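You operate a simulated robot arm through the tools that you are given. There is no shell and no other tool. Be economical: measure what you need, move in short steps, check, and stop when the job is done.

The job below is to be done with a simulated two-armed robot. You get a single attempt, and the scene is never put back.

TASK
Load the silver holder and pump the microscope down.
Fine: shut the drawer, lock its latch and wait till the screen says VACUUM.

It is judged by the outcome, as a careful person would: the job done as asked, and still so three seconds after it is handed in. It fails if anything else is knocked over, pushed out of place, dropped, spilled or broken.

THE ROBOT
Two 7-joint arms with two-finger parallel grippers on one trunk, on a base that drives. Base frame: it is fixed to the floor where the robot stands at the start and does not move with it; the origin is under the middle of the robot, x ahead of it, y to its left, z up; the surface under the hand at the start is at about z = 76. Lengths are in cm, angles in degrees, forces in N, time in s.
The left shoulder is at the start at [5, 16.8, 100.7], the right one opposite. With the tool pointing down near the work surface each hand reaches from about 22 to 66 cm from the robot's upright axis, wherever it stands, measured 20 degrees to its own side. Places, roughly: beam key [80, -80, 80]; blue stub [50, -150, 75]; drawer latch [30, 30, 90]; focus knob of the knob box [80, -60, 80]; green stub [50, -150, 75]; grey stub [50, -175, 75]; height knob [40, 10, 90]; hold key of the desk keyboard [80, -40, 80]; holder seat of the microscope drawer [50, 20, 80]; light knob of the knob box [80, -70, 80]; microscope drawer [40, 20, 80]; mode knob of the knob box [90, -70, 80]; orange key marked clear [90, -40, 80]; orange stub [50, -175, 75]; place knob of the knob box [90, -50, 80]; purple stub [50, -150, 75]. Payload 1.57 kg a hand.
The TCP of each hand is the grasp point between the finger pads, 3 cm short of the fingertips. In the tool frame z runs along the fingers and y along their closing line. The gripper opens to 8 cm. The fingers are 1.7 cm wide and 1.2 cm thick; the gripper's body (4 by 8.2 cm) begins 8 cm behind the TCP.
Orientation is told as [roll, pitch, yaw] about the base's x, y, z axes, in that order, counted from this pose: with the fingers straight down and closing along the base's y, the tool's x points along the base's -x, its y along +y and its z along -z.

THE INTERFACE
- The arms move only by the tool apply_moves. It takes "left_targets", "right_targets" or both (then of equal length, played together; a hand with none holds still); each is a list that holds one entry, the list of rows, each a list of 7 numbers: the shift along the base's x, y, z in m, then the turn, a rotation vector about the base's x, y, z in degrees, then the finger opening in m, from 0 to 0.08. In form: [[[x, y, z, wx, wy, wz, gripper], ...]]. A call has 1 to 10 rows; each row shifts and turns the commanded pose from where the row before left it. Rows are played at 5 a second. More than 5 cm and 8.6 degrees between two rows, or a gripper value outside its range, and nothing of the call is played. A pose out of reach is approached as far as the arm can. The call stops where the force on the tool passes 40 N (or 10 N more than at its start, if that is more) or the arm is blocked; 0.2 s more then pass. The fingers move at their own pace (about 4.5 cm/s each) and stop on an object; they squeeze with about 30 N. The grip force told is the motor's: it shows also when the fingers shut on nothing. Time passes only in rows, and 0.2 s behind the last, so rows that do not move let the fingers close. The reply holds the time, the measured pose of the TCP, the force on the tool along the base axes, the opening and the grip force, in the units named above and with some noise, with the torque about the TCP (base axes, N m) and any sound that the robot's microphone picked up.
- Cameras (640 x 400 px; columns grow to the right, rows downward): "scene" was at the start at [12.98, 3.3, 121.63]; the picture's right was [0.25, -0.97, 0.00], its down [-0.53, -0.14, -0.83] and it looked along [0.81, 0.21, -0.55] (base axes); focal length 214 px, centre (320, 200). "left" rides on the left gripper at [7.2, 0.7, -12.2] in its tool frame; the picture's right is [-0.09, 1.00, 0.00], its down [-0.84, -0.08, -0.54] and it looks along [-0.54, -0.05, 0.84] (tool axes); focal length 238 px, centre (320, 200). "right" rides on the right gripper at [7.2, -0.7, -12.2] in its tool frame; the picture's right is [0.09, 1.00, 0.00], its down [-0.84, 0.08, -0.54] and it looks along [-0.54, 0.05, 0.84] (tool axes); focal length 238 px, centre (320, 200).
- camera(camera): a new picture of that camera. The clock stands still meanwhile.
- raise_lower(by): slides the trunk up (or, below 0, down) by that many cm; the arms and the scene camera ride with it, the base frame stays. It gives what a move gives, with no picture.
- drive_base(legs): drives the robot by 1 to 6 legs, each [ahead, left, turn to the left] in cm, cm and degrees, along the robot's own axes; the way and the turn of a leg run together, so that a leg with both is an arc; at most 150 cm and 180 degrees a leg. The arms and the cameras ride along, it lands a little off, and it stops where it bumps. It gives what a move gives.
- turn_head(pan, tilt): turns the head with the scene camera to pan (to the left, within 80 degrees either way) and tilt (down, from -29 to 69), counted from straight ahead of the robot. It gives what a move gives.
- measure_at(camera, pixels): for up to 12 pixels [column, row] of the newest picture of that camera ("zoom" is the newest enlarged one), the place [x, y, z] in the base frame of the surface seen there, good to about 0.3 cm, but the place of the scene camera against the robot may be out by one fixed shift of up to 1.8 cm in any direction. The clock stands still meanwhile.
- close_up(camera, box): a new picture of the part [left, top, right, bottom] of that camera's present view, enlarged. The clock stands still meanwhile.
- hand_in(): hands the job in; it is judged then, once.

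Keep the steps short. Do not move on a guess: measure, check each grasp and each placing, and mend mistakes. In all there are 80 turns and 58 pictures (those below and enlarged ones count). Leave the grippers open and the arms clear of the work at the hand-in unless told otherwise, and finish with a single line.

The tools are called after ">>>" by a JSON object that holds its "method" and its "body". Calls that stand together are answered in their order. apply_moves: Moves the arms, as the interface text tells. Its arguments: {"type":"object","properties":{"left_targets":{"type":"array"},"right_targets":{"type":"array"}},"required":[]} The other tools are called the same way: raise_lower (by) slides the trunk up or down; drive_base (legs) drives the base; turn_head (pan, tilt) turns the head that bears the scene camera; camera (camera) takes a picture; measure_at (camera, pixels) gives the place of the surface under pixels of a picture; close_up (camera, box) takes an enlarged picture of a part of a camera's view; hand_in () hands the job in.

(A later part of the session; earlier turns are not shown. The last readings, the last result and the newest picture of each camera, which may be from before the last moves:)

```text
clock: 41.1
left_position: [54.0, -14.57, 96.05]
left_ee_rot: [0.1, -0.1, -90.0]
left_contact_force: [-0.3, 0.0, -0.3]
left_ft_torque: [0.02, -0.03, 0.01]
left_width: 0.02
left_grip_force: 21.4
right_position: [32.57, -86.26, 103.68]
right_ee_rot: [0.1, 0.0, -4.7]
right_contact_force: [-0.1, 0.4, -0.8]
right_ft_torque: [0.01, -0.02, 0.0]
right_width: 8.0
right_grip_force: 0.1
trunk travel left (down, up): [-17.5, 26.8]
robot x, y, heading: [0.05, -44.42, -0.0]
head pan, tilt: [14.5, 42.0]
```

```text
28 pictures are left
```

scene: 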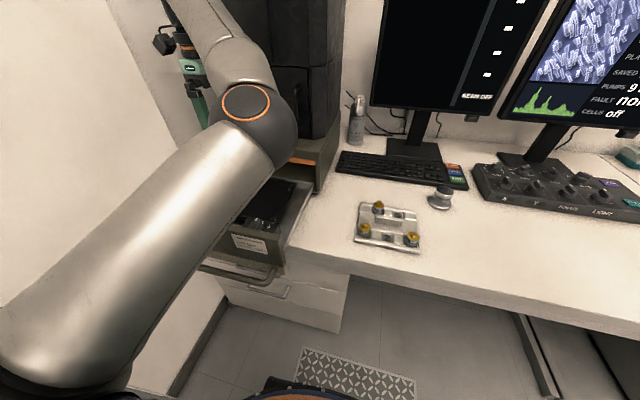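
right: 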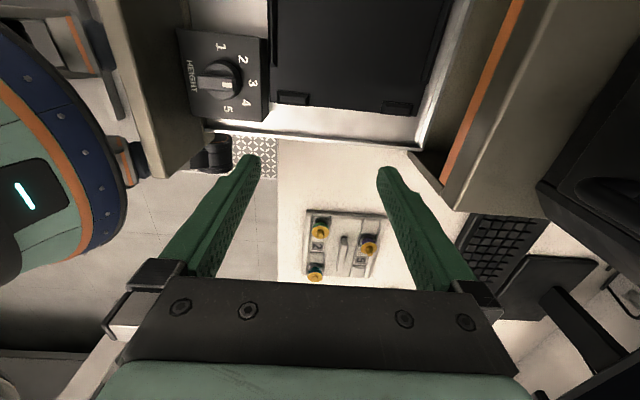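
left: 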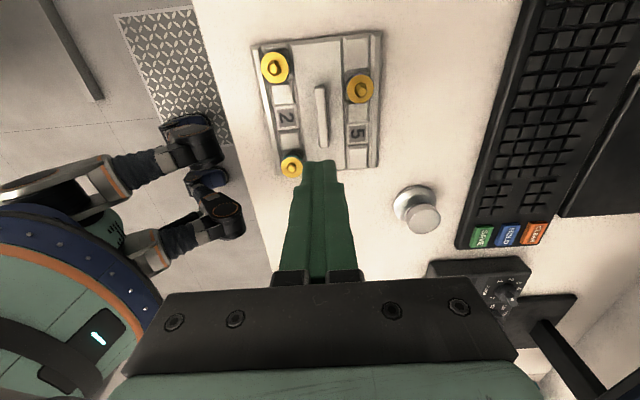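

The bar slipped out of the fingers and the holder stayed put, upright. I'll measure again and take a closer look at the bar.

>>> {"method": "measure_at", "body": {"camera": "left", "pixels": [[320, 92], [322, 143], [321, 115], [335, 115], [308, 115], [275, 66], [291, 167], [360, 88], [254, 47], [381, 33]]}}

>>> {"method": "close_up", "body": {"camera": "left", "box": [240, 20, 400, 190]}}

```text
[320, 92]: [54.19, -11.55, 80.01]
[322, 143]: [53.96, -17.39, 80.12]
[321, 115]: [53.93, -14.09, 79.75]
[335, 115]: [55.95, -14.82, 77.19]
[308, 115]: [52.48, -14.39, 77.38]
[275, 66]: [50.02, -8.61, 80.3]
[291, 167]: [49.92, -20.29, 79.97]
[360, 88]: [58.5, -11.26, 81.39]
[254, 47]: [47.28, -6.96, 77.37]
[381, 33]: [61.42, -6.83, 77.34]
```

```text
2.35 times, centred on (320, 105) of left
```

zoom: 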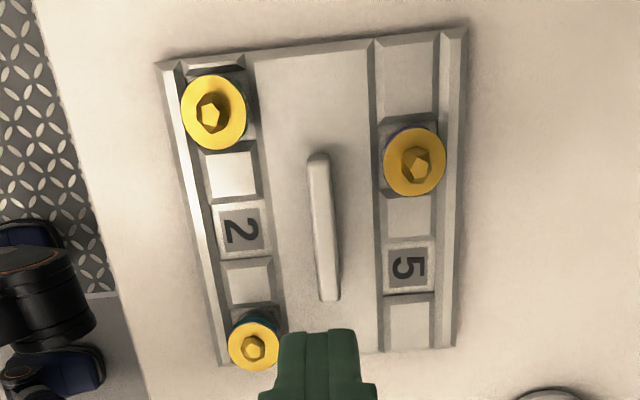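

The holder hasn't moved. I'll go again, deeper: TCP z ≈ 80.4, tips just above the plate. Then a slow lift.

>>> {"method": "apply_moves", "body": {"left_targets": [[[0.001, 0, -0.03, 0, 0, 0, 0.05], [0, 0, -0.04, 0, 0, 0, 0.05], [0, 0.001, -0.04, 0, 0, 0, 0.05], [0, 0, -0.03, 0, 0, 0, 0.05], [0, 0, -0.012, 0, 0, 0, 0.05], [0, 0, -0.005, 0, 0, 0, 0.05], [0, 0, 0, 0, 0, 0, 0.05]]]}}

```text
clock: 42.7
left_position: [54.1, -14.33, 80.34]
left_ee_rot: [0.0, -0.1, -90.0]
left_contact_force: [0.2, 1.3, 2.4]
left_ft_torque: [0.02, 0.07, -0.04]
left_width: 5.02
left_grip_force: 0.3
right_position: [32.47, -86.27, 103.59]
right_ee_rot: [0.1, 0.0, -4.7]
right_contact_force: [-1.4, -0.9, -0.5]
right_ft_torque: [-0.01, 0.0, 0.02]
right_width: 7.99
right_grip_force: 0.1
trunk travel left (down, up): [-17.5, 26.8]
robot x, y, heading: [-0.5, -44.44, 0.3]
head pan, tilt: [14.5, 42.0]
```

The tips are just touching the plate (about 2 N). Now I'll close fully and lift slowly by 1 cm.

>>> {"method": "apply_moves", "body": {"left_targets": [[[0, 0, 0.001, 0, 0, 0, 0.0], [0, 0, 0, 0, 0, 0, 0.0], [0, 0, 0, 0, 0, 0, 0.0], [0, 0, 0, 0, 0, 0, 0.0], [0, 0, 0, 0, 0, 0, 0.0], [0, 0, 0, 0, 0, 0, 0.0]]]}}

>>> {"method": "apply_moves", "body": {"left_targets": [[[0, 0, 0.002, 0, 0, 0, 0.0], [0, 0, 0.002, 0, 0, 0, 0.0], [0, 0, 0.002, 0, 0, 0, 0.0], [0, 0, 0.002, 0, 0, 0, 0.0], [0, 0, 0.002, 0, 0, 0, 0.0], [0, 0, 0.002, 0, 0, 0, 0.0]]]}}

>>> {"method": "camera", "body": {"camera": "left"}}

```text
clock: 44.1
left_position: [54.19, -14.21, 80.55]
left_ee_rot: [0.0, 0.1, -90.0]
left_contact_force: [-1.9, -0.9, 0.4]
left_ft_torque: [-0.03, 0.02, 0.04]
left_width: 1.15
left_grip_force: 28.8
right_position: [32.61, -86.31, 103.68]
right_ee_rot: [0.0, -0.1, -4.7]
right_contact_force: [0.1, -0.2, 0.0]
right_ft_torque: [0.0, 0.0, 0.05]
right_width: 8.0
right_grip_force: 0.1
trunk travel left (down, up): [-17.5, 26.8]
robot x, y, heading: [-0.63, -44.63, 0.1]
head pan, tilt: [14.5, 42.0]
```

```text
clock: 45.5
left_position: [54.16, -14.33, 81.62]
left_ee_rot: [0.0, 0.0, -90.0]
left_contact_force: [0.1, -0.1, -3.4]
left_ft_torque: [0.02, -0.01, 0.02]
left_width: 1.18
left_grip_force: 29.1
right_position: [32.57, -86.08, 103.62]
right_ee_rot: [0.0, -0.1, -4.7]
right_contact_force: [0.2, -0.3, -0.5]
right_ft_torque: [0.0, 0.0, 0.02]
right_width: 7.99
right_grip_force: 0.0
trunk travel left (down, up): [-17.5, 26.8]
robot x, y, heading: [0.25, -44.65, 0.0]
head pan, tilt: [14.5, 42.0]
```

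```text
26 pictures are left
```

left: 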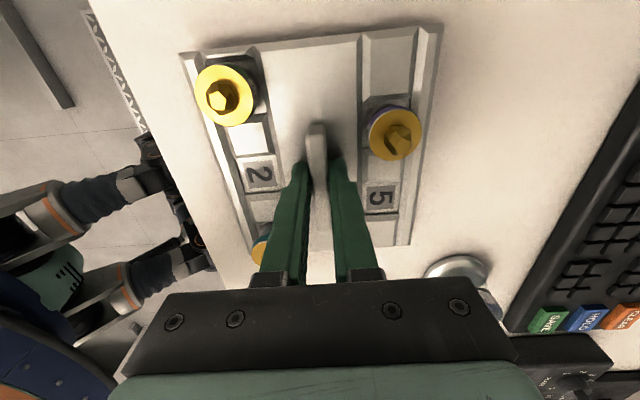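

>>> {"method": "measure_at", "body": {"camera": "left", "pixels": [[300, 70], [340, 60], [315, 128], [438, 30], [395, 240], [350, 100]]}}

>>> {"method": "apply_moves", "body": {"left_targets": [[[0, 0, 0.003, 0, 0, 0, 0.0], [0, 0, 0.003, 0, 0, 0, 0.0], [0, 0, 0.003, 0, 0, 0, 0.0], [0, 0, 0.003, 0, 0, 0, 0.0], [0, 0, 0.003, 0, 0, 0, 0.0], [0, 0, 0, 0, 0, 0, 0.0]]]}}

```text
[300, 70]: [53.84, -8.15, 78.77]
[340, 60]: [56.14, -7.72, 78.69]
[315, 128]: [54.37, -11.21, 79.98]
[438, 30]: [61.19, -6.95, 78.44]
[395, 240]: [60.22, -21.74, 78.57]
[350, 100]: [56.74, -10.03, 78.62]
```

```text
clock: 46.9
left_position: [54.37, -14.28, 83.14]
left_ee_rot: [-0.1, 0.1, -89.9]
left_contact_force: [0.6, -0.1, -4.1]
left_ft_torque: [-0.03, -0.02, -0.03]
left_width: 1.19
left_grip_force: 28.8
right_position: [32.68, -86.15, 103.66]
right_ee_rot: [-0.1, -0.1, -4.7]
right_contact_force: [-0.3, -0.8, -0.1]
right_ft_torque: [0.02, -0.03, 0.0]
right_width: 8.02
right_grip_force: 0.0
trunk travel left (down, up): [-17.5, 26.8]
robot x, y, heading: [0.29, -44.24, 0.0]
head pan, tilt: [14.5, 42.0]
```

The plate rose about 1.2 cm and is level, with the weight on the hand at about 4 N. I'll keep raising it smoothly to z ≈ 96.

>>> {"method": "apply_moves", "body": {"left_targets": [[[0, 0, 0.005, 0, 0, 0, 0.0], [0, 0, 0.01, 0, 0, 0, 0.0], [0, 0, 0.015, 0, 0, 0, 0.0], [0, 0, 0.015, 0, 0, 0, 0.0], [0, 0, 0.015, 0, 0, 0, 0.0], [0, 0, 0.02, 0, 0, 0, 0.0], [0, 0, 0.02, 0, 0, 0, 0.0], [0, 0, 0.02, 0, 0, 0, 0.0], [0, 0, 0.01, 0, 0, 0, 0.0], [0, 0, 0, 0, 0, 0, 0.0]]]}}

>>> {"method": "drive_base", "body": {"legs": [[0, 6, 0]]}}

>>> {"method": "camera", "body": {"camera": "left"}}

```text
clock: 49.1
left_position: [54.09, -14.42, 96.09]
left_ee_rot: [0.1, 0.0, -90.1]
left_contact_force: [-0.5, 0.8, -3.1]
left_ft_torque: [0.05, -0.03, 0.0]
left_width: 1.14
left_grip_force: 29.1
right_position: [32.6, -86.19, 103.65]
right_ee_rot: [-0.1, -0.1, -4.7]
right_contact_force: [0.5, -0.8, -0.2]
right_ft_torque: [-0.01, 0.0, -0.01]
right_width: 8.0
right_grip_force: 0.1
trunk travel left (down, up): [-17.5, 26.8]
robot x, y, heading: [-0.15, -44.49, 0.2]
head pan, tilt: [14.5, 42.0]
```

```text
clock: 50.3
left_position: [54.18, -8.74, 96.02]
left_ee_rot: [0.0, 0.1, -90.0]
left_contact_force: [-0.5, 0.3, -4.4]
left_ft_torque: [-0.03, 0.0, 0.02]
left_width: 1.16
left_grip_force: 28.9
right_position: [32.47, -80.52, 103.63]
right_ee_rot: [0.1, 0.0, -4.8]
right_contact_force: [0.3, 0.4, -0.2]
right_ft_torque: [0.01, -0.02, 0.0]
right_width: 7.99
right_grip_force: 0.1
trunk travel left (down, up): [-17.5, 26.8]
robot x, y, heading: [-0.03, -38.52, -0.2]
head pan, tilt: [14.5, 42.0]
```

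```text
25 pictures are left
```

left: 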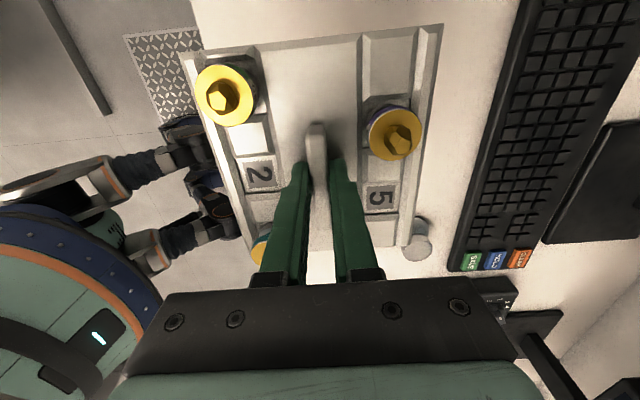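

The holder is steady in the fingers. I'll draw the hand back 4 cm to x ≈ 50.2 so it stays clear of the microscope, then drive 30.5 cm left.

>>> {"method": "apply_moves", "body": {"left_targets": [[[-0.01, 0, 0.002, 0, 0, 0, 0.0], [-0.01, 0, 0.002, 0, 0, 0, 0.0], [-0.01, 0, 0.002, 0, 0, 0, 0.0], [-0.01, 0, 0.002, 0, 0, 0, 0.0], [0, 0, 0, 0, 0, 0, 0.0]]]}}

>>> {"method": "drive_base", "body": {"legs": [[0, 30.4, 0]]}}

>>> {"method": "camera", "body": {"camera": "left"}}

```text
clock: 51.5
left_position: [50.99, -7.76, 96.48]
left_ee_rot: [0.0, -0.1, -90.1]
left_contact_force: [-0.3, 0.0, -3.4]
left_ft_torque: [-0.01, -0.03, -0.01]
left_width: 1.18
left_grip_force: 28.9
left hand out of reach, approached as far as the arm can: row 3, 4
right_position: [32.66, -80.39, 103.71]
right_ee_rot: [0.0, 0.0, -4.8]
right_contact_force: [0.1, 0.0, 0.0]
right_ft_torque: [-0.01, 0.01, 0.01]
right_width: 8.0
right_grip_force: 0.1
trunk travel left (down, up): [-17.5, 26.8]
robot x, y, heading: [0.01, -38.93, 0.0]
head pan, tilt: [14.5, 42.0]
```

```text
clock: 54.8
left_position: [51.08, 22.65, 96.57]
left_ee_rot: [0.0, 0.0, -90.1]
left_contact_force: [-0.1, 0.3, -2.5]
left_ft_torque: [0.02, 0.0, -0.03]
left_width: 1.16
left_grip_force: 29.0
right_position: [32.5, -50.09, 103.74]
right_ee_rot: [0.0, 0.0, -4.8]
right_contact_force: [-0.9, -0.3, 0.4]
right_ft_torque: [0.02, -0.04, -0.02]
right_width: 8.01
right_grip_force: 0.0
trunk travel left (down, up): [-17.5, 26.8]
robot x, y, heading: [0.1, -8.45, -0.0]
head pan, tilt: [14.5, 42.0]
```

```text
24 pictures are left
```

left: 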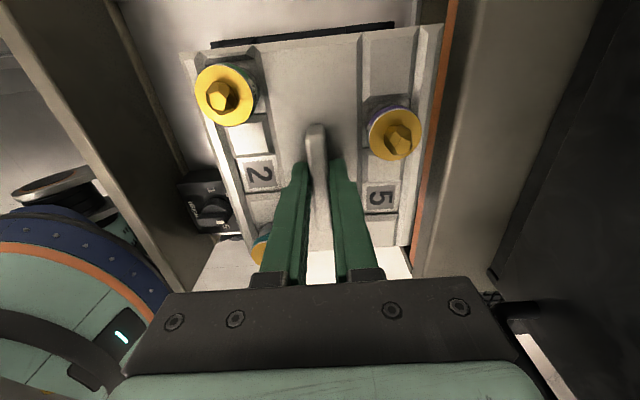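

The hand is at its near limit (x ≈ 51). I'll move the base 4 cm back and 4 cm right for more room, then align the hand over the seat.

>>> {"method": "drive_base", "body": {"legs": [[-4, -4, 0]]}}

```text
clock: 55.8
left_position: [47.11, 18.66, 96.67]
left_ee_rot: [0.0, 0.0, -90.1]
left_contact_force: [-0.3, -1.1, -3.1]
left_ft_torque: [0.02, -0.05, -0.02]
left_width: 1.16
left_grip_force: 28.7
right_position: [28.51, -53.92, 103.7]
right_ee_rot: [0.0, 0.0, -4.9]
right_contact_force: [-0.1, 0.4, -0.7]
right_ft_torque: [0.02, 0.0, 0.03]
right_width: 7.98
right_grip_force: 0.1
trunk travel left (down, up): [-17.5, 26.8]
robot x, y, heading: [-4.02, -12.37, 0.3]
head pan, tilt: [14.5, 42.0]
```

>>> {"method": "apply_moves", "body": {"left_targets": [[[0.01, 0.01, 0, 0, 0, 0, 0.0], [0.01, 0.012, -0.005, 0, 0, 0, 0.0], [0.011, 0.011, -0.015, 0, 0, 0, 0.0], [0, 0, -0.02, 0, 0, 0, 0.0], [0, 0, -0.02, 0, 0, 0, 0.0], [0, 0, 0, 0, 0, 0, 0.0]]]}}

>>> {"method": "camera", "body": {"camera": "left"}}

```text
clock: 57.2
left_position: [50.31, 22.03, 90.48]
left_ee_rot: [-0.2, 0.0, -90.1]
left_contact_force: [0.2, -1.0, -2.9]
left_ft_torque: [0.01, -0.03, 0.01]
left_width: 1.17
left_grip_force: 28.9
right_position: [28.56, -54.04, 103.65]
right_ee_rot: [0.0, 0.0, -4.9]
right_contact_force: [1.0, -0.4, 0.3]
right_ft_torque: [-0.03, 0.03, 0.0]
right_width: 7.99
right_grip_force: 0.1
trunk travel left (down, up): [-17.5, 26.8]
robot x, y, heading: [-4.31, -12.11, -0.2]
head pan, tilt: [14.5, 42.0]
```

```text
23 pictures are left
```

left: 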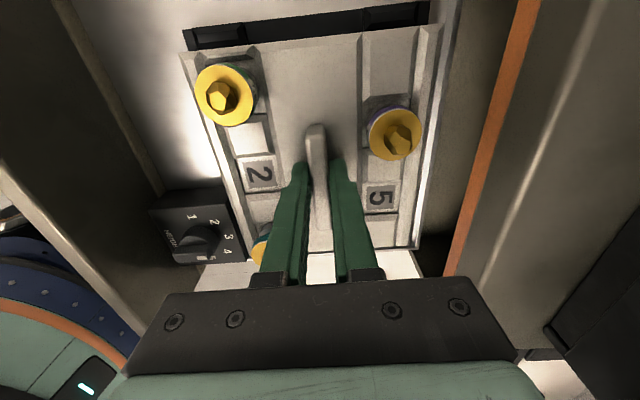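

>>> {"method": "measure_at", "body": {"camera": "left", "pixels": [[185, 58], [438, 30], [412, 244], [230, 225], [200, 30], [220, 40], [410, 8], [405, 20], [187, 44], [428, 15], [316, 128], [322, 240]]}}

```text
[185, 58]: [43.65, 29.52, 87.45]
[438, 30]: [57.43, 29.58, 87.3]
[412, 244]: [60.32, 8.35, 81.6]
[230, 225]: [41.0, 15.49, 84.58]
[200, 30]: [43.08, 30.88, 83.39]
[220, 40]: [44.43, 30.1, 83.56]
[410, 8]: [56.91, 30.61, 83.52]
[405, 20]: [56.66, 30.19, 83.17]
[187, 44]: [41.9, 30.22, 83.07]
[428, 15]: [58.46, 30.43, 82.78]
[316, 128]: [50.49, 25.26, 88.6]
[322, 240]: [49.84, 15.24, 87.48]
```

The holder's edges line up with the inside of the seat, with centres about 0.1 cm apart. I'll lower slowly; the touch should come at z ≈ 87.2.

>>> {"method": "apply_moves", "body": {"left_targets": [[[0, -0.001, -0.008, 0, 0, 0.1, 0.0], [0, 0, -0.006, 0, 0, 0, 0.0], [0, 0, -0.005, 0, 0, 0, 0.0], [0, 0, -0.003, 0, 0, 0, 0.0], [0, 0, 0, 0, 0, 0, 0.0]]]}}

>>> {"method": "apply_moves", "body": {"left_targets": [[[0, 0, -0.003, 0, 0, 0, 0.0], [0, 0, -0.003, 0, 0, 0, 0.0], [0, 0, -0.002, 0, 0, 0, 0.0], [0, 0, 0, 0, 0, 0, 0.0]]]}}

>>> {"method": "camera", "body": {"camera": "left"}}

```text
clock: 58.4
left_position: [50.17, 21.92, 88.27]
left_ee_rot: [0.0, 0.0, -90.0]
left_contact_force: [0.2, 0.4, -3.2]
left_ft_torque: [0.01, 0.01, -0.01]
left_width: 1.17
left_grip_force: 29.2
right_position: [28.46, -54.06, 103.54]
right_ee_rot: [0.0, 0.0, -4.7]
right_contact_force: [0.3, 1.1, 0.9]
right_ft_torque: [-0.03, 0.02, -0.02]
right_width: 7.99
right_grip_force: 0.0
trunk travel left (down, up): [-17.5, 26.8]
robot x, y, heading: [-3.87, -12.42, -0.1]
head pan, tilt: [14.5, 42.0]
```

```text
clock: 59.4
left_position: [50.21, 21.81, 87.45]
left_ee_rot: [-0.1, -0.1, -90.0]
left_contact_force: [0.1, 0.4, -3.3]
left_ft_torque: [0.02, 0.03, -0.03]
left_width: 1.17
left_grip_force: 28.7
right_position: [28.52, -54.02, 103.62]
right_ee_rot: [-0.1, 0.0, -4.8]
right_contact_force: [-0.6, -0.4, -0.3]
right_ft_torque: [0.02, 0.05, -0.02]
right_width: 8.0
right_grip_force: 0.1
trunk travel left (down, up): [-17.5, 26.8]
robot x, y, heading: [-4.12, -12.53, 0.0]
head pan, tilt: [14.5, 42.0]
```

```text
22 pictures are left
```

left: 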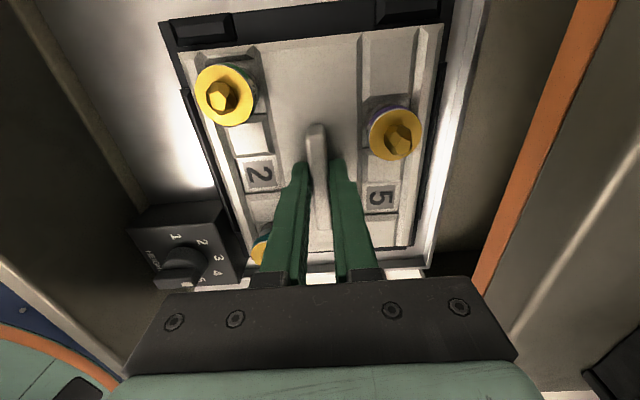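

It's already between the lips with no contact. I'll go down a little more, in 1–2 mm steps.

>>> {"method": "apply_moves", "body": {"left_targets": [[[0, 0, -0.002, 0, 0, 0, 0.0], [0, 0, -0.001, 0, 0, 0, 0.0], [0, 0, 0, 0, 0, 0, 0.0]]]}}

>>> {"method": "apply_moves", "body": {"left_targets": [[[0, 0, -0.002, 0, 0, 0, 0.0], [0, 0, 0, 0, 0, 0, 0.0]]]}}

```text
clock: 60.2
left_position: [50.13, 21.82, 87.27]
left_ee_rot: [0.1, -0.1, -90.0]
left_contact_force: [1.4, 2.1, 5.0]
left_ft_torque: [-0.55, 0.04, 0.0]
left_width: 1.16
left_grip_force: 29.4
right_position: [28.43, -53.98, 103.65]
right_ee_rot: [0.0, 0.1, -4.9]
right_contact_force: [0.2, -0.7, 0.2]
right_ft_torque: [0.01, 0.0, 0.03]
right_width: 7.98
right_grip_force: 0.0
trunk travel left (down, up): [-17.5, 26.8]
robot x, y, heading: [-3.8, -12.58, -0.1]
head pan, tilt: [14.5, 42.0]
```

```text
clock: 60.8
left_position: [50.17, 21.99, 87.3]
left_ee_rot: [0.2, 0.1, -89.9]
left_contact_force: [2.3, 3.3, 14.6]
left_ft_torque: [-0.7, 0.11, 0.02]
left_width: 1.17
left_grip_force: 29.0
right_position: [28.28, -54.07, 103.72]
right_ee_rot: [0.0, -0.2, -4.8]
right_contact_force: [0.4, -0.4, 0.0]
right_ft_torque: [0.01, 0.02, 0.03]
right_width: 8.0
right_grip_force: 0.1
trunk travel left (down, up): [-17.5, 26.8]
robot x, y, heading: [-3.83, -12.55, 0.1]
head pan, tilt: [14.5, 42.0]
```

Contact comes on the −y side, with a push towards +y, so that edge is riding on the right lip's slope. I'll ease up 2 mm, shift +y by 3 mm and lower again.

>>> {"method": "apply_moves", "body": {"left_targets": [[[0, 0, 0.004, 0, 0, 0, 0.0], [0, 0.003, 0, 0, 0, 0, 0.0], [0, 0, -0.003, 0, 0, 0, 0.0], [0, 0, -0.001, 0, 0, 0, 0.0], [0, 0, 0, 0, 0, 0, 0.0]]]}}

>>> {"method": "apply_moves", "body": {"left_targets": [[[0, 0, -0.001, 0, 0, 0, 0.0], [0, 0, 0, 0, 0, 0, 0.0]]]}}

>>> {"method": "camera", "body": {"camera": "left"}}

```text
clock: 62.0
left_position: [50.08, 22.17, 87.37]
left_ee_rot: [0.2, 0.0, -90.1]
left_contact_force: [-1.1, -6.4, 17.5]
left_ft_torque: [-0.07, 0.15, -0.02]
left_width: 1.17
left_grip_force: 28.6
right_position: [28.4, -54.13, 103.76]
right_ee_rot: [0.1, -0.1, -4.8]
right_contact_force: [0.0, -0.4, -0.1]
right_ft_torque: [0.01, 0.01, -0.01]
right_width: 7.97
right_grip_force: 0.1
trunk travel left (down, up): [-17.5, 26.8]
robot x, y, heading: [-3.67, -12.3, -0.0]
head pan, tilt: [14.5, 42.0]
```

```text
clock: 62.6
left_position: [50.15, 21.99, 87.24]
left_ee_rot: [0.2, 0.1, -89.9]
left_contact_force: [-1.5, -6.1, 25.5]
left_ft_torque: [-0.21, 0.22, 0.02]
left_width: 1.17
left_grip_force: 29.0
right_position: [28.38, -54.17, 103.73]
right_ee_rot: [0.1, 0.0, -4.8]
right_contact_force: [0.8, -0.7, 0.0]
right_ft_torque: [-0.01, -0.01, -0.01]
right_width: 7.99
right_grip_force: 0.0
trunk travel left (down, up): [-17.5, 26.8]
robot x, y, heading: [-4.15, -12.62, -0.0]
head pan, tilt: [14.5, 42.0]
```

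```text
21 pictures are left
```

left: 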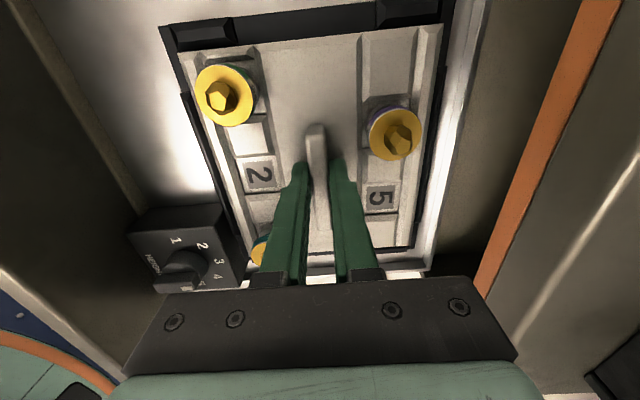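

The force is now nearly central and the height matches "seated" (expected 87.2). I'll check the plate's levelness against the seat.

>>> {"method": "measure_at", "body": {"camera": "left", "pixels": [[185, 60], [436, 32], [300, 70], [350, 100], [390, 225], [405, 240], [220, 195], [195, 33], [410, 12], [215, 50], [180, 22], [300, 30]]}}

>>> {"method": "close_up", "body": {"camera": "left", "box": [120, 0, 480, 290]}}

```text
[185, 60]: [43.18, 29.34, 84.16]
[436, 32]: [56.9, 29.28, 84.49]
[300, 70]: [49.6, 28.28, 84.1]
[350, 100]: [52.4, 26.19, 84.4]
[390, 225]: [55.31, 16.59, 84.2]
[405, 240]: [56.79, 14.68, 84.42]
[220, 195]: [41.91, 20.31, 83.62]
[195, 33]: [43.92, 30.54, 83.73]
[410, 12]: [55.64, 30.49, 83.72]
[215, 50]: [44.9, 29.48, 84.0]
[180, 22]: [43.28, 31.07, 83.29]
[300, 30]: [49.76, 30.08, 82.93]
```

```text
1.38 times, centred on (300, 145) of left
```

zoom: 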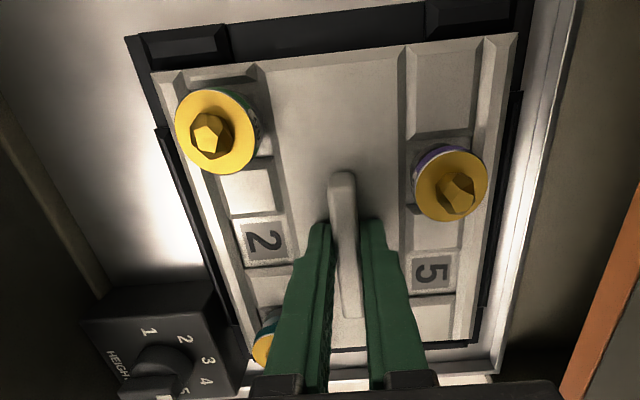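

The plate is level at z ≈ 84.2 all round, so it's seated. I'll relax, open the fingers to 5 cm, rise straight up and look.

>>> {"method": "apply_moves", "body": {"left_targets": [[[0, 0, 0.002, 0, 0, 0, 0.0], [0, 0, 0, 0, 0, 0, 0.05], [0, 0, 0, 0, 0, 0, 0.05], [0, 0, 0, 0, 0, 0, 0.05], [0, 0, 0.01, 0, 0, 0, 0.05], [0, 0, 0.03, 0, 0, 0, 0.05], [0, 0, 0.04, 0, 0, 0, 0.05], [0, 0, 0.04, 0, 0, 0, 0.05], [0, 0, 0.04, 0, 0, 0, 0.05], [0, 0, 0, 0, 0, 0, 0.05]]]}}

>>> {"method": "camera", "body": {"camera": "left"}}

>>> {"method": "turn_head", "body": {"pan": -30, "tilt": 20}}

>>> {"method": "camera", "body": {"camera": "scene"}}

```text
clock: 64.8
left_position: [50.16, 22.3, 102.98]
left_ee_rot: [-0.1, 0.0, -89.9]
left_contact_force: [-0.5, 0.3, -0.5]
left_ft_torque: [0.0, 0.03, 0.0]
left_width: 4.99
left_grip_force: 0.1
right_position: [28.64, -54.12, 103.65]
right_ee_rot: [0.1, 0.0, -4.7]
right_contact_force: [-0.3, -0.8, -0.2]
right_ft_torque: [-0.05, -0.01, 0.01]
right_width: 8.01
right_grip_force: 0.0
trunk travel left (down, up): [-17.5, 26.8]
robot x, y, heading: [-3.42, -12.48, -0.3]
head pan, tilt: [14.5, 42.0]
```

```text
19 pictures are left
```

left: 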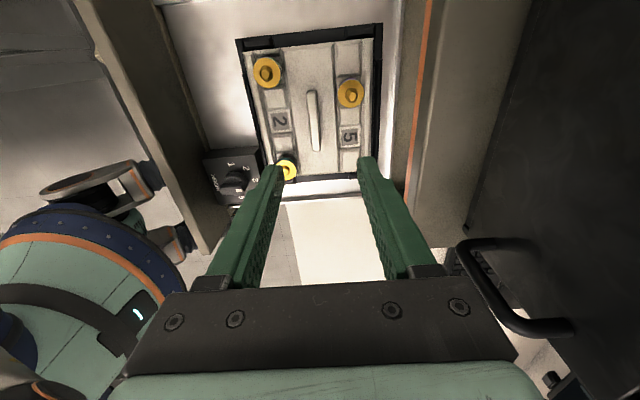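

```text
clock: 65.9
left_position: [50.31, 22.35, 103.05]
left_ee_rot: [-0.1, 0.0, -89.9]
left_contact_force: [0.4, -0.4, 1.0]
left_ft_torque: [-0.03, -0.01, 0.03]
left_width: 4.97
left_grip_force: 0.0
right_position: [28.46, -54.03, 103.69]
right_ee_rot: [0.1, 0.0, -4.8]
right_contact_force: [0.8, 1.0, -0.3]
right_ft_torque: [-0.02, 0.02, 0.02]
right_width: 7.98
right_grip_force: 0.1
trunk travel left (down, up): [-17.5, 26.8]
robot x, y, heading: [-3.87, -12.48, 0.1]
head pan, tilt: [-30.0, 20.0]
```

```text
18 pictures are left
```

scene: 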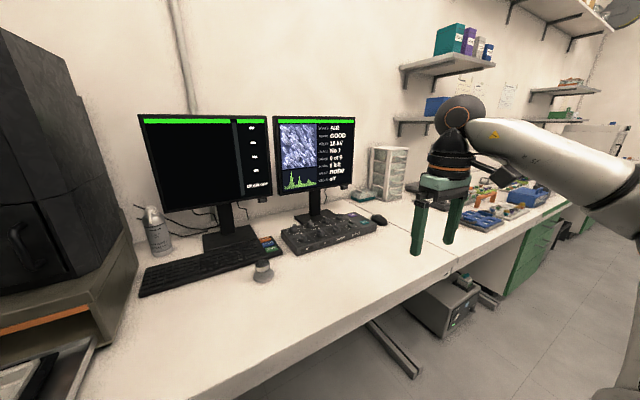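

>>> {"method": "close_up", "body": {"camera": "scene", "box": [270, 110, 360, 200]}}

```text
4.44 times, centred on (315, 155) of scene
```

zoom: 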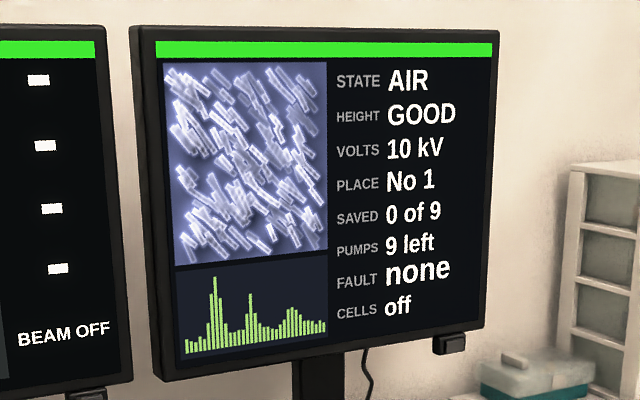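

The screen now says HEIGHT GOOD, so the holder is seated and the knob is right. Next comes shutting the drawer. I'll look at its front, handle and latch.

>>> {"method": "turn_head", "body": {"pan": 40, "tilt": 45}}

>>> {"method": "camera", "body": {"camera": "scene"}}

```text
clock: 67.3
left_position: [50.39, 22.23, 103.0]
left_ee_rot: [0.0, 0.0, -90.0]
left_contact_force: [0.1, 0.1, -0.4]
left_ft_torque: [-0.01, -0.02, 0.01]
left_width: 5.0
left_grip_force: 0.0
right_position: [28.46, -54.09, 103.74]
right_ee_rot: [0.0, 0.0, -4.8]
right_contact_force: [-0.1, -0.7, -0.5]
right_ft_torque: [-0.01, -0.04, 0.01]
right_width: 8.01
right_grip_force: 0.1
trunk travel left (down, up): [-17.5, 26.8]
robot x, y, heading: [-3.85, -12.54, 0.0]
head pan, tilt: [40.0, 45.0]
```

```text
16 pictures are left
```

scene: 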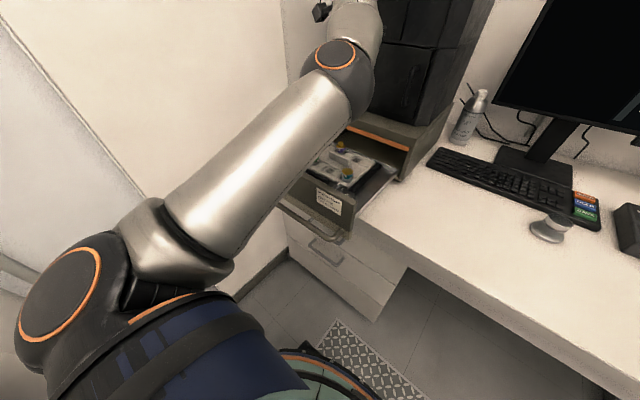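

The left arm blocks the view, so I'll bring it back in front of the drawer, turn it to yaw 0 and look with its own camera.

>>> {"method": "apply_moves", "body": {"left_targets": [[[-0.02, 0.015, 0.003, 0, 0, 8.5, 0.0], [-0.02, 0.015, 0, 0, 0, 8.5, 0.0], [-0.02, 0.015, 0, 0, 0, 8.5, 0.0], [-0.02, 0.015, 0, 0, 0, 8.5, 0.0], [-0.02, 0.015, 0, 0, 0, 8.5, 0.0], [-0.025, 0.01, 0, 0, 0, 8.5, 0.0], [-0.025, 0.01, 0, 0, 0, 8.5, 0.0], [-0.025, 0.01, 0, 0, 0, 8.5, 0.0], [-0.025, 0, 0, 0, 0, 8.5, 0.0], [-0.025, 0, 0, 0, 0, 8.5, 0.0]]]}}

>>> {"method": "apply_moves", "body": {"left_targets": [[[0, 0, 0, 0, 0, 5, 0.0], [0, 0, 0, 0, 0, 0, 0.0]]]}}

>>> {"method": "camera", "body": {"camera": "left"}}

>>> {"method": "camera", "body": {"camera": "scene"}}

```text
clock: 69.5
left_position: [27.54, 32.7, 103.68]
left_ee_rot: [0.0, 0.0, -4.8]
left_contact_force: [0.2, -0.3, -0.4]
left_ft_torque: [0.0, -0.01, -0.02]
left_width: 0.0
left_grip_force: 20.9
right_position: [28.55, -54.0, 103.77]
right_ee_rot: [0.0, 0.0, -4.9]
right_contact_force: [-0.4, -0.1, -0.5]
right_ft_torque: [0.0, -0.02, 0.02]
right_width: 8.0
right_grip_force: 0.1
trunk travel left (down, up): [-17.5, 26.8]
robot x, y, heading: [-3.91, -12.12, 0.1]
head pan, tilt: [40.0, 45.0]
```

```text
clock: 70.1
left_position: [27.51, 32.61, 103.63]
left_ee_rot: [-0.1, 0.0, 0.1]
left_contact_force: [-0.8, -0.5, -0.1]
left_ft_torque: [0.05, 0.02, 0.0]
left_width: 0.0
left_grip_force: 21.3
right_position: [28.48, -54.09, 103.69]
right_ee_rot: [0.0, 0.0, -4.8]
right_contact_force: [0.0, -0.1, -0.1]
right_ft_torque: [-0.04, -0.02, -0.04]
right_width: 8.0
right_grip_force: 0.1
trunk travel left (down, up): [-17.5, 26.8]
robot x, y, heading: [-3.88, -12.32, 0.1]
head pan, tilt: [40.0, 45.0]
```

```text
15 pictures are left
```

left: 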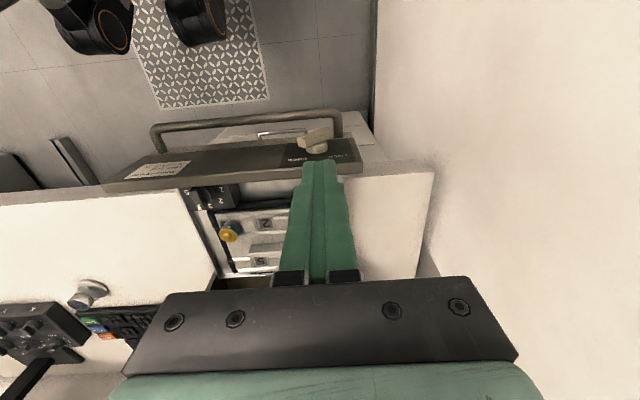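

```text
14 pictures are left
```

scene: 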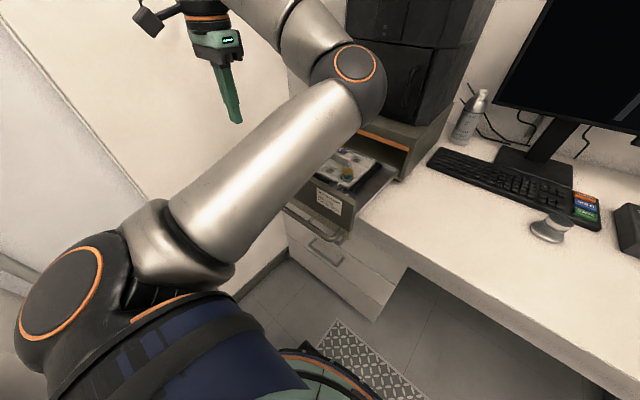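

The latch is at pixel (312,143) and the handle bar at row ~120. I'll measure them along with the face.

>>> {"method": "measure_at", "body": {"camera": "left", "pixels": [[310, 148], [325, 135], [300, 140], [318, 152], [200, 160], [255, 158], [200, 178], [300, 172], [240, 121], [330, 113], [160, 140], [345, 150]]}}

>>> {"method": "close_up", "body": {"camera": "left", "box": [130, 90, 370, 200]}}

```text
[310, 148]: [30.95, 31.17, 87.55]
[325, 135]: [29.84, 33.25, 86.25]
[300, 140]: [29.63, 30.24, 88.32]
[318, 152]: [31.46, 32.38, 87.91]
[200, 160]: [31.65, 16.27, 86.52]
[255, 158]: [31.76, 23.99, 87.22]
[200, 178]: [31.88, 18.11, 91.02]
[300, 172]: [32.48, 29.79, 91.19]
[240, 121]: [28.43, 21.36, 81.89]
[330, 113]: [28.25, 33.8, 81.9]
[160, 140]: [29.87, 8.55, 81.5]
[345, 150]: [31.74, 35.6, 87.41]
```

```text
2.67 times, centred on (250, 145) of left
```

zoom: 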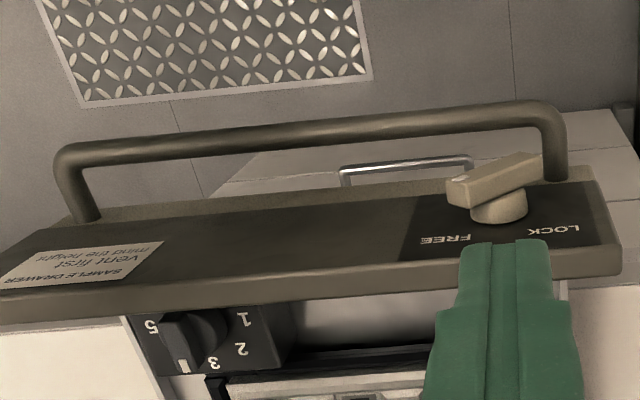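

The face is at x ≈ 31.7 (top z 91.2), the handle bar at x 28.4, z 82, and the latch pivot at (31, 32, 87.5), pointing to FREE. I'll push on the handle bar at its middle (y ≈ 22) with closed fingers. First the fingers go in front of the bar.

>>> {"method": "apply_moves", "body": {"left_targets": [[[-0.01, -0.02, 0, 0, 0, 0, 0.0], [-0.008, -0.03, 0, 0, 0, 0, 0.0], [-0.007, -0.03, 0, 0, 0, 0, 0.0], [0, -0.026, 0, 0, 0, 0, 0.0], [0, 0, 0, 0, 0, 0, 0.0]]]}}

```text
clock: 71.3
left_position: [24.83, 26.12, 103.3]
left_ee_rot: [0.0, 0.0, -0.1]
left_contact_force: [0.6, -0.2, 0.9]
left_ft_torque: [-0.01, -0.01, 0.03]
left_width: 0.0
left_grip_force: 21.6
left hand out of reach, approached as far as the arm can: row 3, 4
right_position: [28.56, -54.04, 103.7]
right_ee_rot: [-0.1, 0.1, -4.7]
right_contact_force: [0.2, 0.2, 0.2]
right_ft_torque: [-0.01, -0.01, 0.0]
right_width: 8.0
right_grip_force: 0.1
trunk travel left (down, up): [-17.5, 26.8]
robot x, y, heading: [-3.91, -12.57, -0.0]
head pan, tilt: [40.0, 45.0]
```

Near the limit, so I'll move the base 6 cm back and 5 cm right, then lower the fingers in front of the bar.

>>> {"method": "drive_base", "body": {"legs": [[-6, -5, 0]]}}

>>> {"method": "apply_moves", "body": {"left_targets": [[[0.01, 0.003, -0.03, 0, 0, 0, 0.0], [0.01, 0.003, -0.04, 0, 0, 0, 0.0], [0.01, 0.002, -0.04, 0, 0, 0, 0.0], [0.01, 0.002, -0.04, 0, 0, 0, 0.0], [0.01, 0, -0.04, 0, 0, 0, 0.0], [0, 0, -0.01, 0, 0, 0, 0.0], [0, 0, 0, 0, 0, 0, 0.0]]]}}

>>> {"method": "camera", "body": {"camera": "left"}}

```text
clock: 72.4
left_position: [19.12, 21.17, 103.41]
left_ee_rot: [0.0, 0.0, 0.0]
left_contact_force: [0.3, -1.5, -0.1]
left_ft_torque: [-0.01, -0.01, 0.01]
left_width: 0.0
left_grip_force: 20.7
right_position: [22.53, -58.86, 103.77]
right_ee_rot: [0.0, 0.0, -4.8]
right_contact_force: [-0.1, 0.5, 0.2]
right_ft_torque: [0.0, 0.0, 0.0]
right_width: 8.02
right_grip_force: 0.1
trunk travel left (down, up): [-17.5, 26.8]
robot x, y, heading: [-10.02, -16.79, 0.2]
head pan, tilt: [40.0, 45.0]
```

```text
clock: 74.0
left_position: [23.96, 22.19, 83.26]
left_ee_rot: [0.0, 0.0, 0.0]
left_contact_force: [0.6, -1.2, 0.1]
left_ft_torque: [-0.05, -0.01, 0.0]
left_width: 0.0
left_grip_force: 21.1
right_position: [22.56, -58.86, 103.73]
right_ee_rot: [0.0, 0.0, -4.8]
right_contact_force: [-0.1, 0.3, -0.1]
right_ft_torque: [-0.03, -0.02, 0.01]
right_width: 8.0
right_grip_force: 0.1
trunk travel left (down, up): [-17.5, 26.8]
robot x, y, heading: [-9.9, -17.43, 0.0]
head pan, tilt: [40.0, 45.0]
```

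```text
12 pictures are left
```

left: 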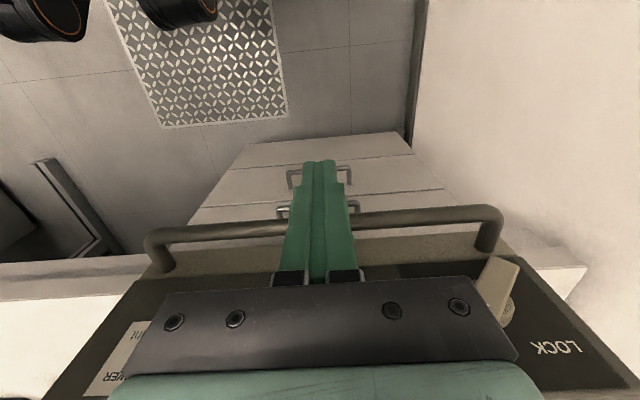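

The fingers are in front of the bar's middle and reach below it. I'll start pushing gently.

>>> {"method": "apply_moves", "body": {"left_targets": [[[0.01, 0, 0, 0, 0, 0, 0.0], [0.01, 0, 0, 0, 0, 0, 0.0], [0.01, 0, 0, 0, 0, 0, 0.0], [0.005, 0, 0, 0, 0, 0, 0.0], [0.005, 0, 0, 0, 0, 0, 0.0], [0.005, 0, 0, 0, 0, 0, 0.0], [0.005, 0, 0, 0, 0, 0, 0.0], [0.005, 0, 0, 0, 0, 0, 0.0], [0.005, 0, 0, 0, 0, 0, 0.0], [0.005, 0, 0, 0, 0, 0, 0.0]]]}}

```text
clock: 76.2
left_position: [30.56, 22.09, 83.25]
left_ee_rot: [0.0, -0.1, 0.1]
left_contact_force: [0.1, 0.9, 0.6]
left_ft_torque: [0.03, 0.05, 0.0]
left_width: 0.0
left_grip_force: 21.0
right_position: [22.71, -58.82, 103.67]
right_ee_rot: [-0.1, 0.1, -4.8]
right_contact_force: [-0.1, 0.7, 0.0]
right_ft_torque: [-0.01, -0.03, 0.01]
right_width: 8.0
right_grip_force: 0.0
trunk travel left (down, up): [-17.5, 26.8]
robot x, y, heading: [-9.6, -17.4, -0.1]
head pan, tilt: [40.0, 45.0]
```

There's almost no force so far. I'll check whether the drawer is moving.

>>> {"method": "camera", "body": {"camera": "left"}}

>>> {"method": "measure_at", "body": {"camera": "left", "pixels": [[220, 230], [400, 218], [560, 340], [500, 290]]}}

```text
11 pictures are left
```

left: 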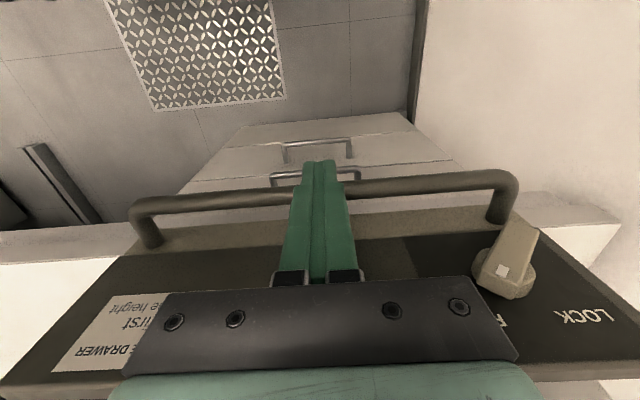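

```text
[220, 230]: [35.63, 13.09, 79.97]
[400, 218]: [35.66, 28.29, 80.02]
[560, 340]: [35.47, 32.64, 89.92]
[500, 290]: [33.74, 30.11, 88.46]
```

The drawer slides freely; its face is now at x ≈ 35.5. I'll continue pushing 10 cm, then 8 cm more by driving ahead.

>>> {"method": "apply_moves", "body": {"left_targets": [[[0.008, 0, 0, 0, 0, 0, 0.0], [0.01, 0, 0, 0, 0, 0, 0.0], [0.01, 0, 0, 0, 0, 0, 0.0], [0.01, 0, 0, 0, 0, 0, 0.0], [0.01, 0, 0, 0, 0, 0, 0.0], [0.01, 0, 0, 0, 0, 0, 0.0], [0.01, 0, 0, 0, 0, 0, 0.0], [0.01, 0, 0, 0, 0, 0, 0.0], [0.008, 0, 0, 0, 0, 0, 0.0], [0.006, 0, 0, 0, 0, 0, 0.0]]]}}

>>> {"method": "drive_base", "body": {"legs": [[7, 0, 0]]}}

```text
clock: 78.4
left_position: [39.81, 22.17, 83.34]
left_ee_rot: [0.1, -0.1, 0.0]
left_contact_force: [0.1, 0.7, -0.6]
left_ft_torque: [-0.02, 0.03, 0.02]
left_width: 0.02
left_grip_force: 21.5
right_position: [22.63, -58.83, 103.71]
right_ee_rot: [-0.1, -0.1, -4.8]
right_contact_force: [-0.6, 0.2, -0.2]
right_ft_torque: [0.0, -0.01, -0.01]
right_width: 8.0
right_grip_force: 0.1
trunk travel left (down, up): [-17.5, 26.8]
robot x, y, heading: [-9.53, -17.41, 0.0]
head pan, tilt: [40.0, 45.0]
```

```text
clock: 79.5
left_position: [46.72, 22.11, 83.45]
left_ee_rot: [-0.2, -0.1, 0.1]
left_contact_force: [-0.2, 0.5, 0.6]
left_ft_torque: [0.0, 0.01, -0.02]
left_width: 0.0
left_grip_force: 21.5
right_position: [29.48, -58.88, 103.66]
right_ee_rot: [-0.1, 0.1, -4.8]
right_contact_force: [0.3, -0.7, -0.3]
right_ft_torque: [-0.03, -0.01, -0.01]
right_width: 8.01
right_grip_force: 0.1
trunk travel left (down, up): [-17.5, 26.8]
robot x, y, heading: [-3.14, -17.21, -0.1]
head pan, tilt: [40.0, 45.0]
```

No resistance still. I'll push the rest with the arm in small steps until it stops.

>>> {"method": "apply_moves", "body": {"left_targets": [[[0.006, 0, 0, 0, 0, 0, 0.0], [0.006, 0, 0, 0, 0, 0, 0.0], [0.006, 0, 0, 0, 0, 0, 0.0], [0.006, 0, 0, 0, 0, 0, 0.0], [0.005, 0, 0, 0, 0, 0, 0.0], [0.005, 0, 0, 0, 0, 0, 0.0], [0.005, 0, 0, 0, 0, 0, 0.0], [0.005, 0, 0, 0, 0, 0, 0.0], [0.004, 0, 0, 0, 0, 0, 0.0], [0.004, 0, 0, 0, 0, 0, 0.0]]]}}

>>> {"method": "camera", "body": {"camera": "left"}}

```text
clock: 81.7
left_position: [52.0, 22.06, 83.24]
left_ee_rot: [0.0, -0.2, -0.1]
left_contact_force: [-0.5, 0.1, 0.5]
left_ft_torque: [-0.01, -0.01, 0.0]
left_width: 0.0
left_grip_force: 20.8
right_position: [29.54, -58.84, 103.7]
right_ee_rot: [0.0, 0.1, -4.8]
right_contact_force: [-0.7, 0.1, 0.7]
right_ft_torque: [0.02, 0.0, 0.01]
right_width: 8.01
right_grip_force: 0.1
trunk travel left (down, up): [-17.5, 26.8]
robot x, y, heading: [-2.61, -17.34, -0.1]
head pan, tilt: [40.0, 45.0]
```

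```text
10 pictures are left
```

left: 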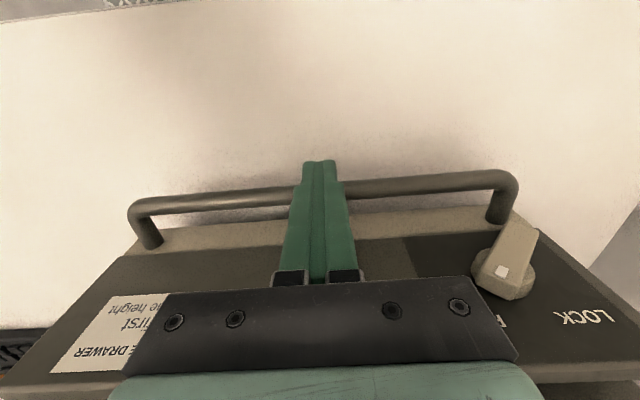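

The drawer still moves with the hand, its face near x ≈ 57. I'll keep going in 4 mm steps.

>>> {"method": "apply_moves", "body": {"left_targets": [[[0.004, 0, 0, 0, 0, 0, 0.0], [0.004, 0, 0, 0, 0, 0, 0.0], [0.004, 0, 0, 0, 0, 0, 0.0], [0.004, 0, 0, 0, 0, 0, 0.0], [0.004, 0, 0, 0, 0, 0, 0.0], [0.003, 0, 0, 0, 0, 0, 0.0], [0.003, 0, 0, 0, 0, 0, 0.0], [0, 0, 0, 0, 0, 0, 0.0]]]}}

```text
clock: 83.3
left_position: [53.78, 22.18, 83.31]
left_ee_rot: [-0.3, 1.3, 0.4]
left_contact_force: [-8.8, -1.5, 2.8]
left_ft_torque: [-0.07, 0.16, 0.0]
left_width: 0.0
left_grip_force: 21.8
right_position: [29.52, -58.91, 103.78]
right_ee_rot: [0.0, -0.1, -4.8]
right_contact_force: [0.2, -0.6, 0.9]
right_ft_torque: [-0.01, 0.0, -0.01]
right_width: 8.0
right_grip_force: 0.1
trunk travel left (down, up): [-17.5, 26.8]
robot x, y, heading: [-3.13, -17.34, -0.1]
head pan, tilt: [40.0, 45.0]
stopped in row 8 (left hand): the force on the tool passed its limit at 43 N (the readings are from after the stop); the commanded pose is now the measured one
```

It stopped with 43 N, so the drawer is at its end. I'll back off and up to see whether it's flush, and to measure the latch lever.

>>> {"method": "apply_moves", "body": {"left_targets": [[[-0.03, 0, 0, 0, 0, 0, 0.0], [-0.03, 0, 0.02, 0, 0, 0, 0.0], [-0.03, 0.02, 0.02, 0, 0, 0, 0.0], [-0.02, 0.03, 0.02, 0, 0, 0, 0.0], [0, 0.03, 0.02, 0, 0, 0, 0.0], [0, 0, 0, 0, 0, 0, 0.0]]]}}

>>> {"method": "close_up", "body": {"camera": "left", "box": [0, 60, 640, 400]}}

```text
clock: 84.7
left_position: [42.96, 30.09, 91.08]
left_ee_rot: [-0.3, 1.2, 0.3]
left_contact_force: [0.2, 0.2, -0.3]
left_ft_torque: [0.0, -0.03, 0.01]
left_width: 0.0
left_grip_force: 21.4
right_position: [29.59, -58.74, 103.82]
right_ee_rot: [0.1, 0.1, -4.8]
right_contact_force: [-0.4, 0.1, -0.8]
right_ft_torque: [-0.01, -0.03, -0.01]
right_width: 8.0
right_grip_force: 0.0
trunk travel left (down, up): [-17.5, 26.8]
robot x, y, heading: [-2.95, -17.51, -0.0]
head pan, tilt: [40.0, 45.0]
```

```text
1.00 times, centred on (320, 230) of left (not enlarged: the box is as wide or as high as the picture)
```

zoom: 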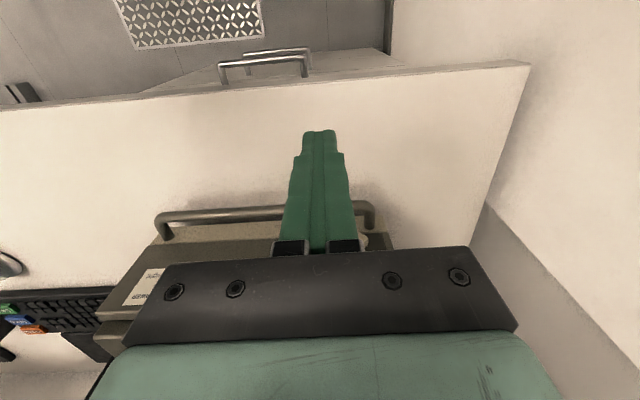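

The hand hides the latch. I'll move 10 cm right and straighten the small tilt, so the latch shows beside the palm.

>>> {"method": "apply_moves", "body": {"left_targets": [[[0, -0.04, 0, 0.3, -1.2, -0.3, 0.0], [0, -0.04, 0, 0, 0, 0, 0.0], [0, -0.03, 0, 0, 0, 0, 0.0], [0, 0, 0, 0, 0, 0, 0.0]]]}}

>>> {"method": "camera", "body": {"camera": "left"}}

>>> {"method": "measure_at", "body": {"camera": "left", "pixels": [[445, 250], [455, 245], [460, 255], [450, 240]]}}

```text
clock: 85.7
left_position: [42.85, 19.38, 91.32]
left_ee_rot: [0.0, -0.1, 0.1]
left_contact_force: [-0.1, 0.3, -0.5]
left_ft_torque: [-0.05, 0.02, -0.01]
left_width: 0.02
left_grip_force: 21.3
right_position: [29.64, -58.72, 103.75]
right_ee_rot: [-0.1, 0.0, -4.8]
right_contact_force: [0.5, 0.3, -0.1]
right_ft_torque: [0.01, 0.01, 0.02]
right_width: 8.0
right_grip_force: 0.1
trunk travel left (down, up): [-17.5, 26.8]
robot x, y, heading: [-3.0, -17.1, 0.2]
head pan, tilt: [40.0, 45.0]
```

```text
8 pictures are left
```

left: 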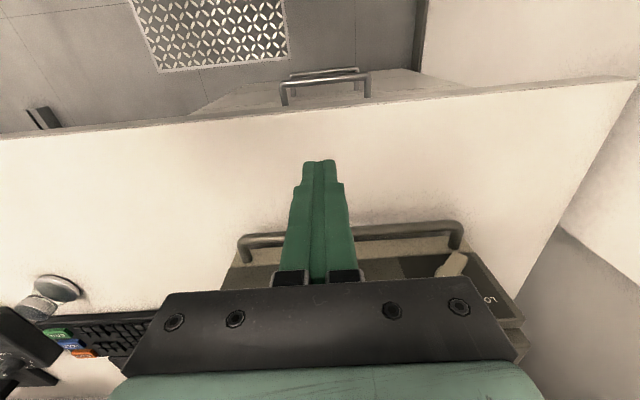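

```text
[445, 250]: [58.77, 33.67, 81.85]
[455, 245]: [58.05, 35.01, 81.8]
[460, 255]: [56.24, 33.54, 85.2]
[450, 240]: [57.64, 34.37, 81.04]
```

The drawer is shut, with its face at x ≈ 58.6. The lever's pointer end is at about (56.7, 30.1, 88.5) and its tail at (56.5, 33.5, 85.2), so the pivot is near y 31.9, z 86.8. To lock, the pointer must swing over the top towards +y (LOCK). I'll bring the base closer first.

>>> {"method": "drive_base", "body": {"legs": [[6, 14, 0]]}}

>>> {"method": "apply_moves", "body": {"left_targets": [[[0, -0.03, 0.02, 0, 0, 0, 0.0], [0, -0.03, 0.01, 0, 0, 0, 0.0], [0, 0, 0, 0, 0, 0, 0.0]]]}}

>>> {"method": "camera", "body": {"camera": "left"}}

```text
clock: 87.5
left_position: [49.02, 33.31, 91.34]
left_ee_rot: [0.0, 0.0, -0.1]
left_contact_force: [0.0, -0.6, -0.1]
left_ft_torque: [0.02, 0.0, -0.02]
left_width: 0.01
left_grip_force: 21.6
right_position: [35.63, -44.78, 103.66]
right_ee_rot: [-0.1, 0.0, -4.7]
right_contact_force: [-0.3, -0.1, -0.2]
right_ft_torque: [0.0, 0.05, -0.02]
right_width: 7.99
right_grip_force: 0.1
trunk travel left (down, up): [-17.5, 26.8]
robot x, y, heading: [2.93, -3.04, 0.3]
head pan, tilt: [40.0, 45.0]
```

```text
clock: 88.3
left_position: [50.0, 31.54, 93.23]
left_ee_rot: [0.0, 0.0, 0.1]
left_contact_force: [-0.3, -0.5, 0.0]
left_ft_torque: [-0.01, 0.0, 0.01]
left_width: 0.01
left_grip_force: 21.5
left hand out of reach, approached as far as the arm can: row 1, 2
right_position: [35.61, -44.73, 103.71]
right_ee_rot: [-0.1, 0.1, -4.7]
right_contact_force: [0.2, 0.0, 0.1]
right_ft_torque: [-0.03, 0.03, -0.01]
right_width: 7.98
right_grip_force: 0.1
trunk travel left (down, up): [-17.5, 26.8]
robot x, y, heading: [2.75, -2.82, 0.3]
head pan, tilt: [40.0, 45.0]
```

```text
7 pictures are left
```

left: 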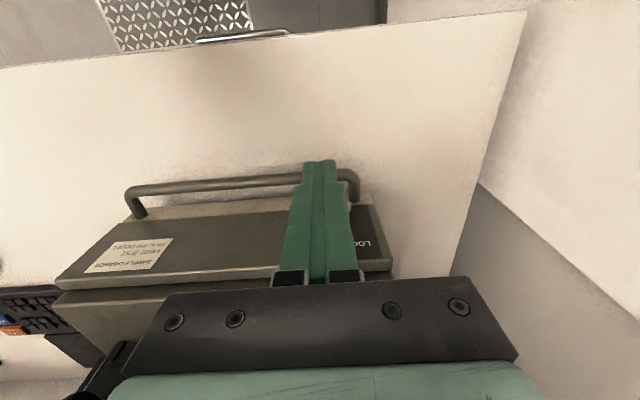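

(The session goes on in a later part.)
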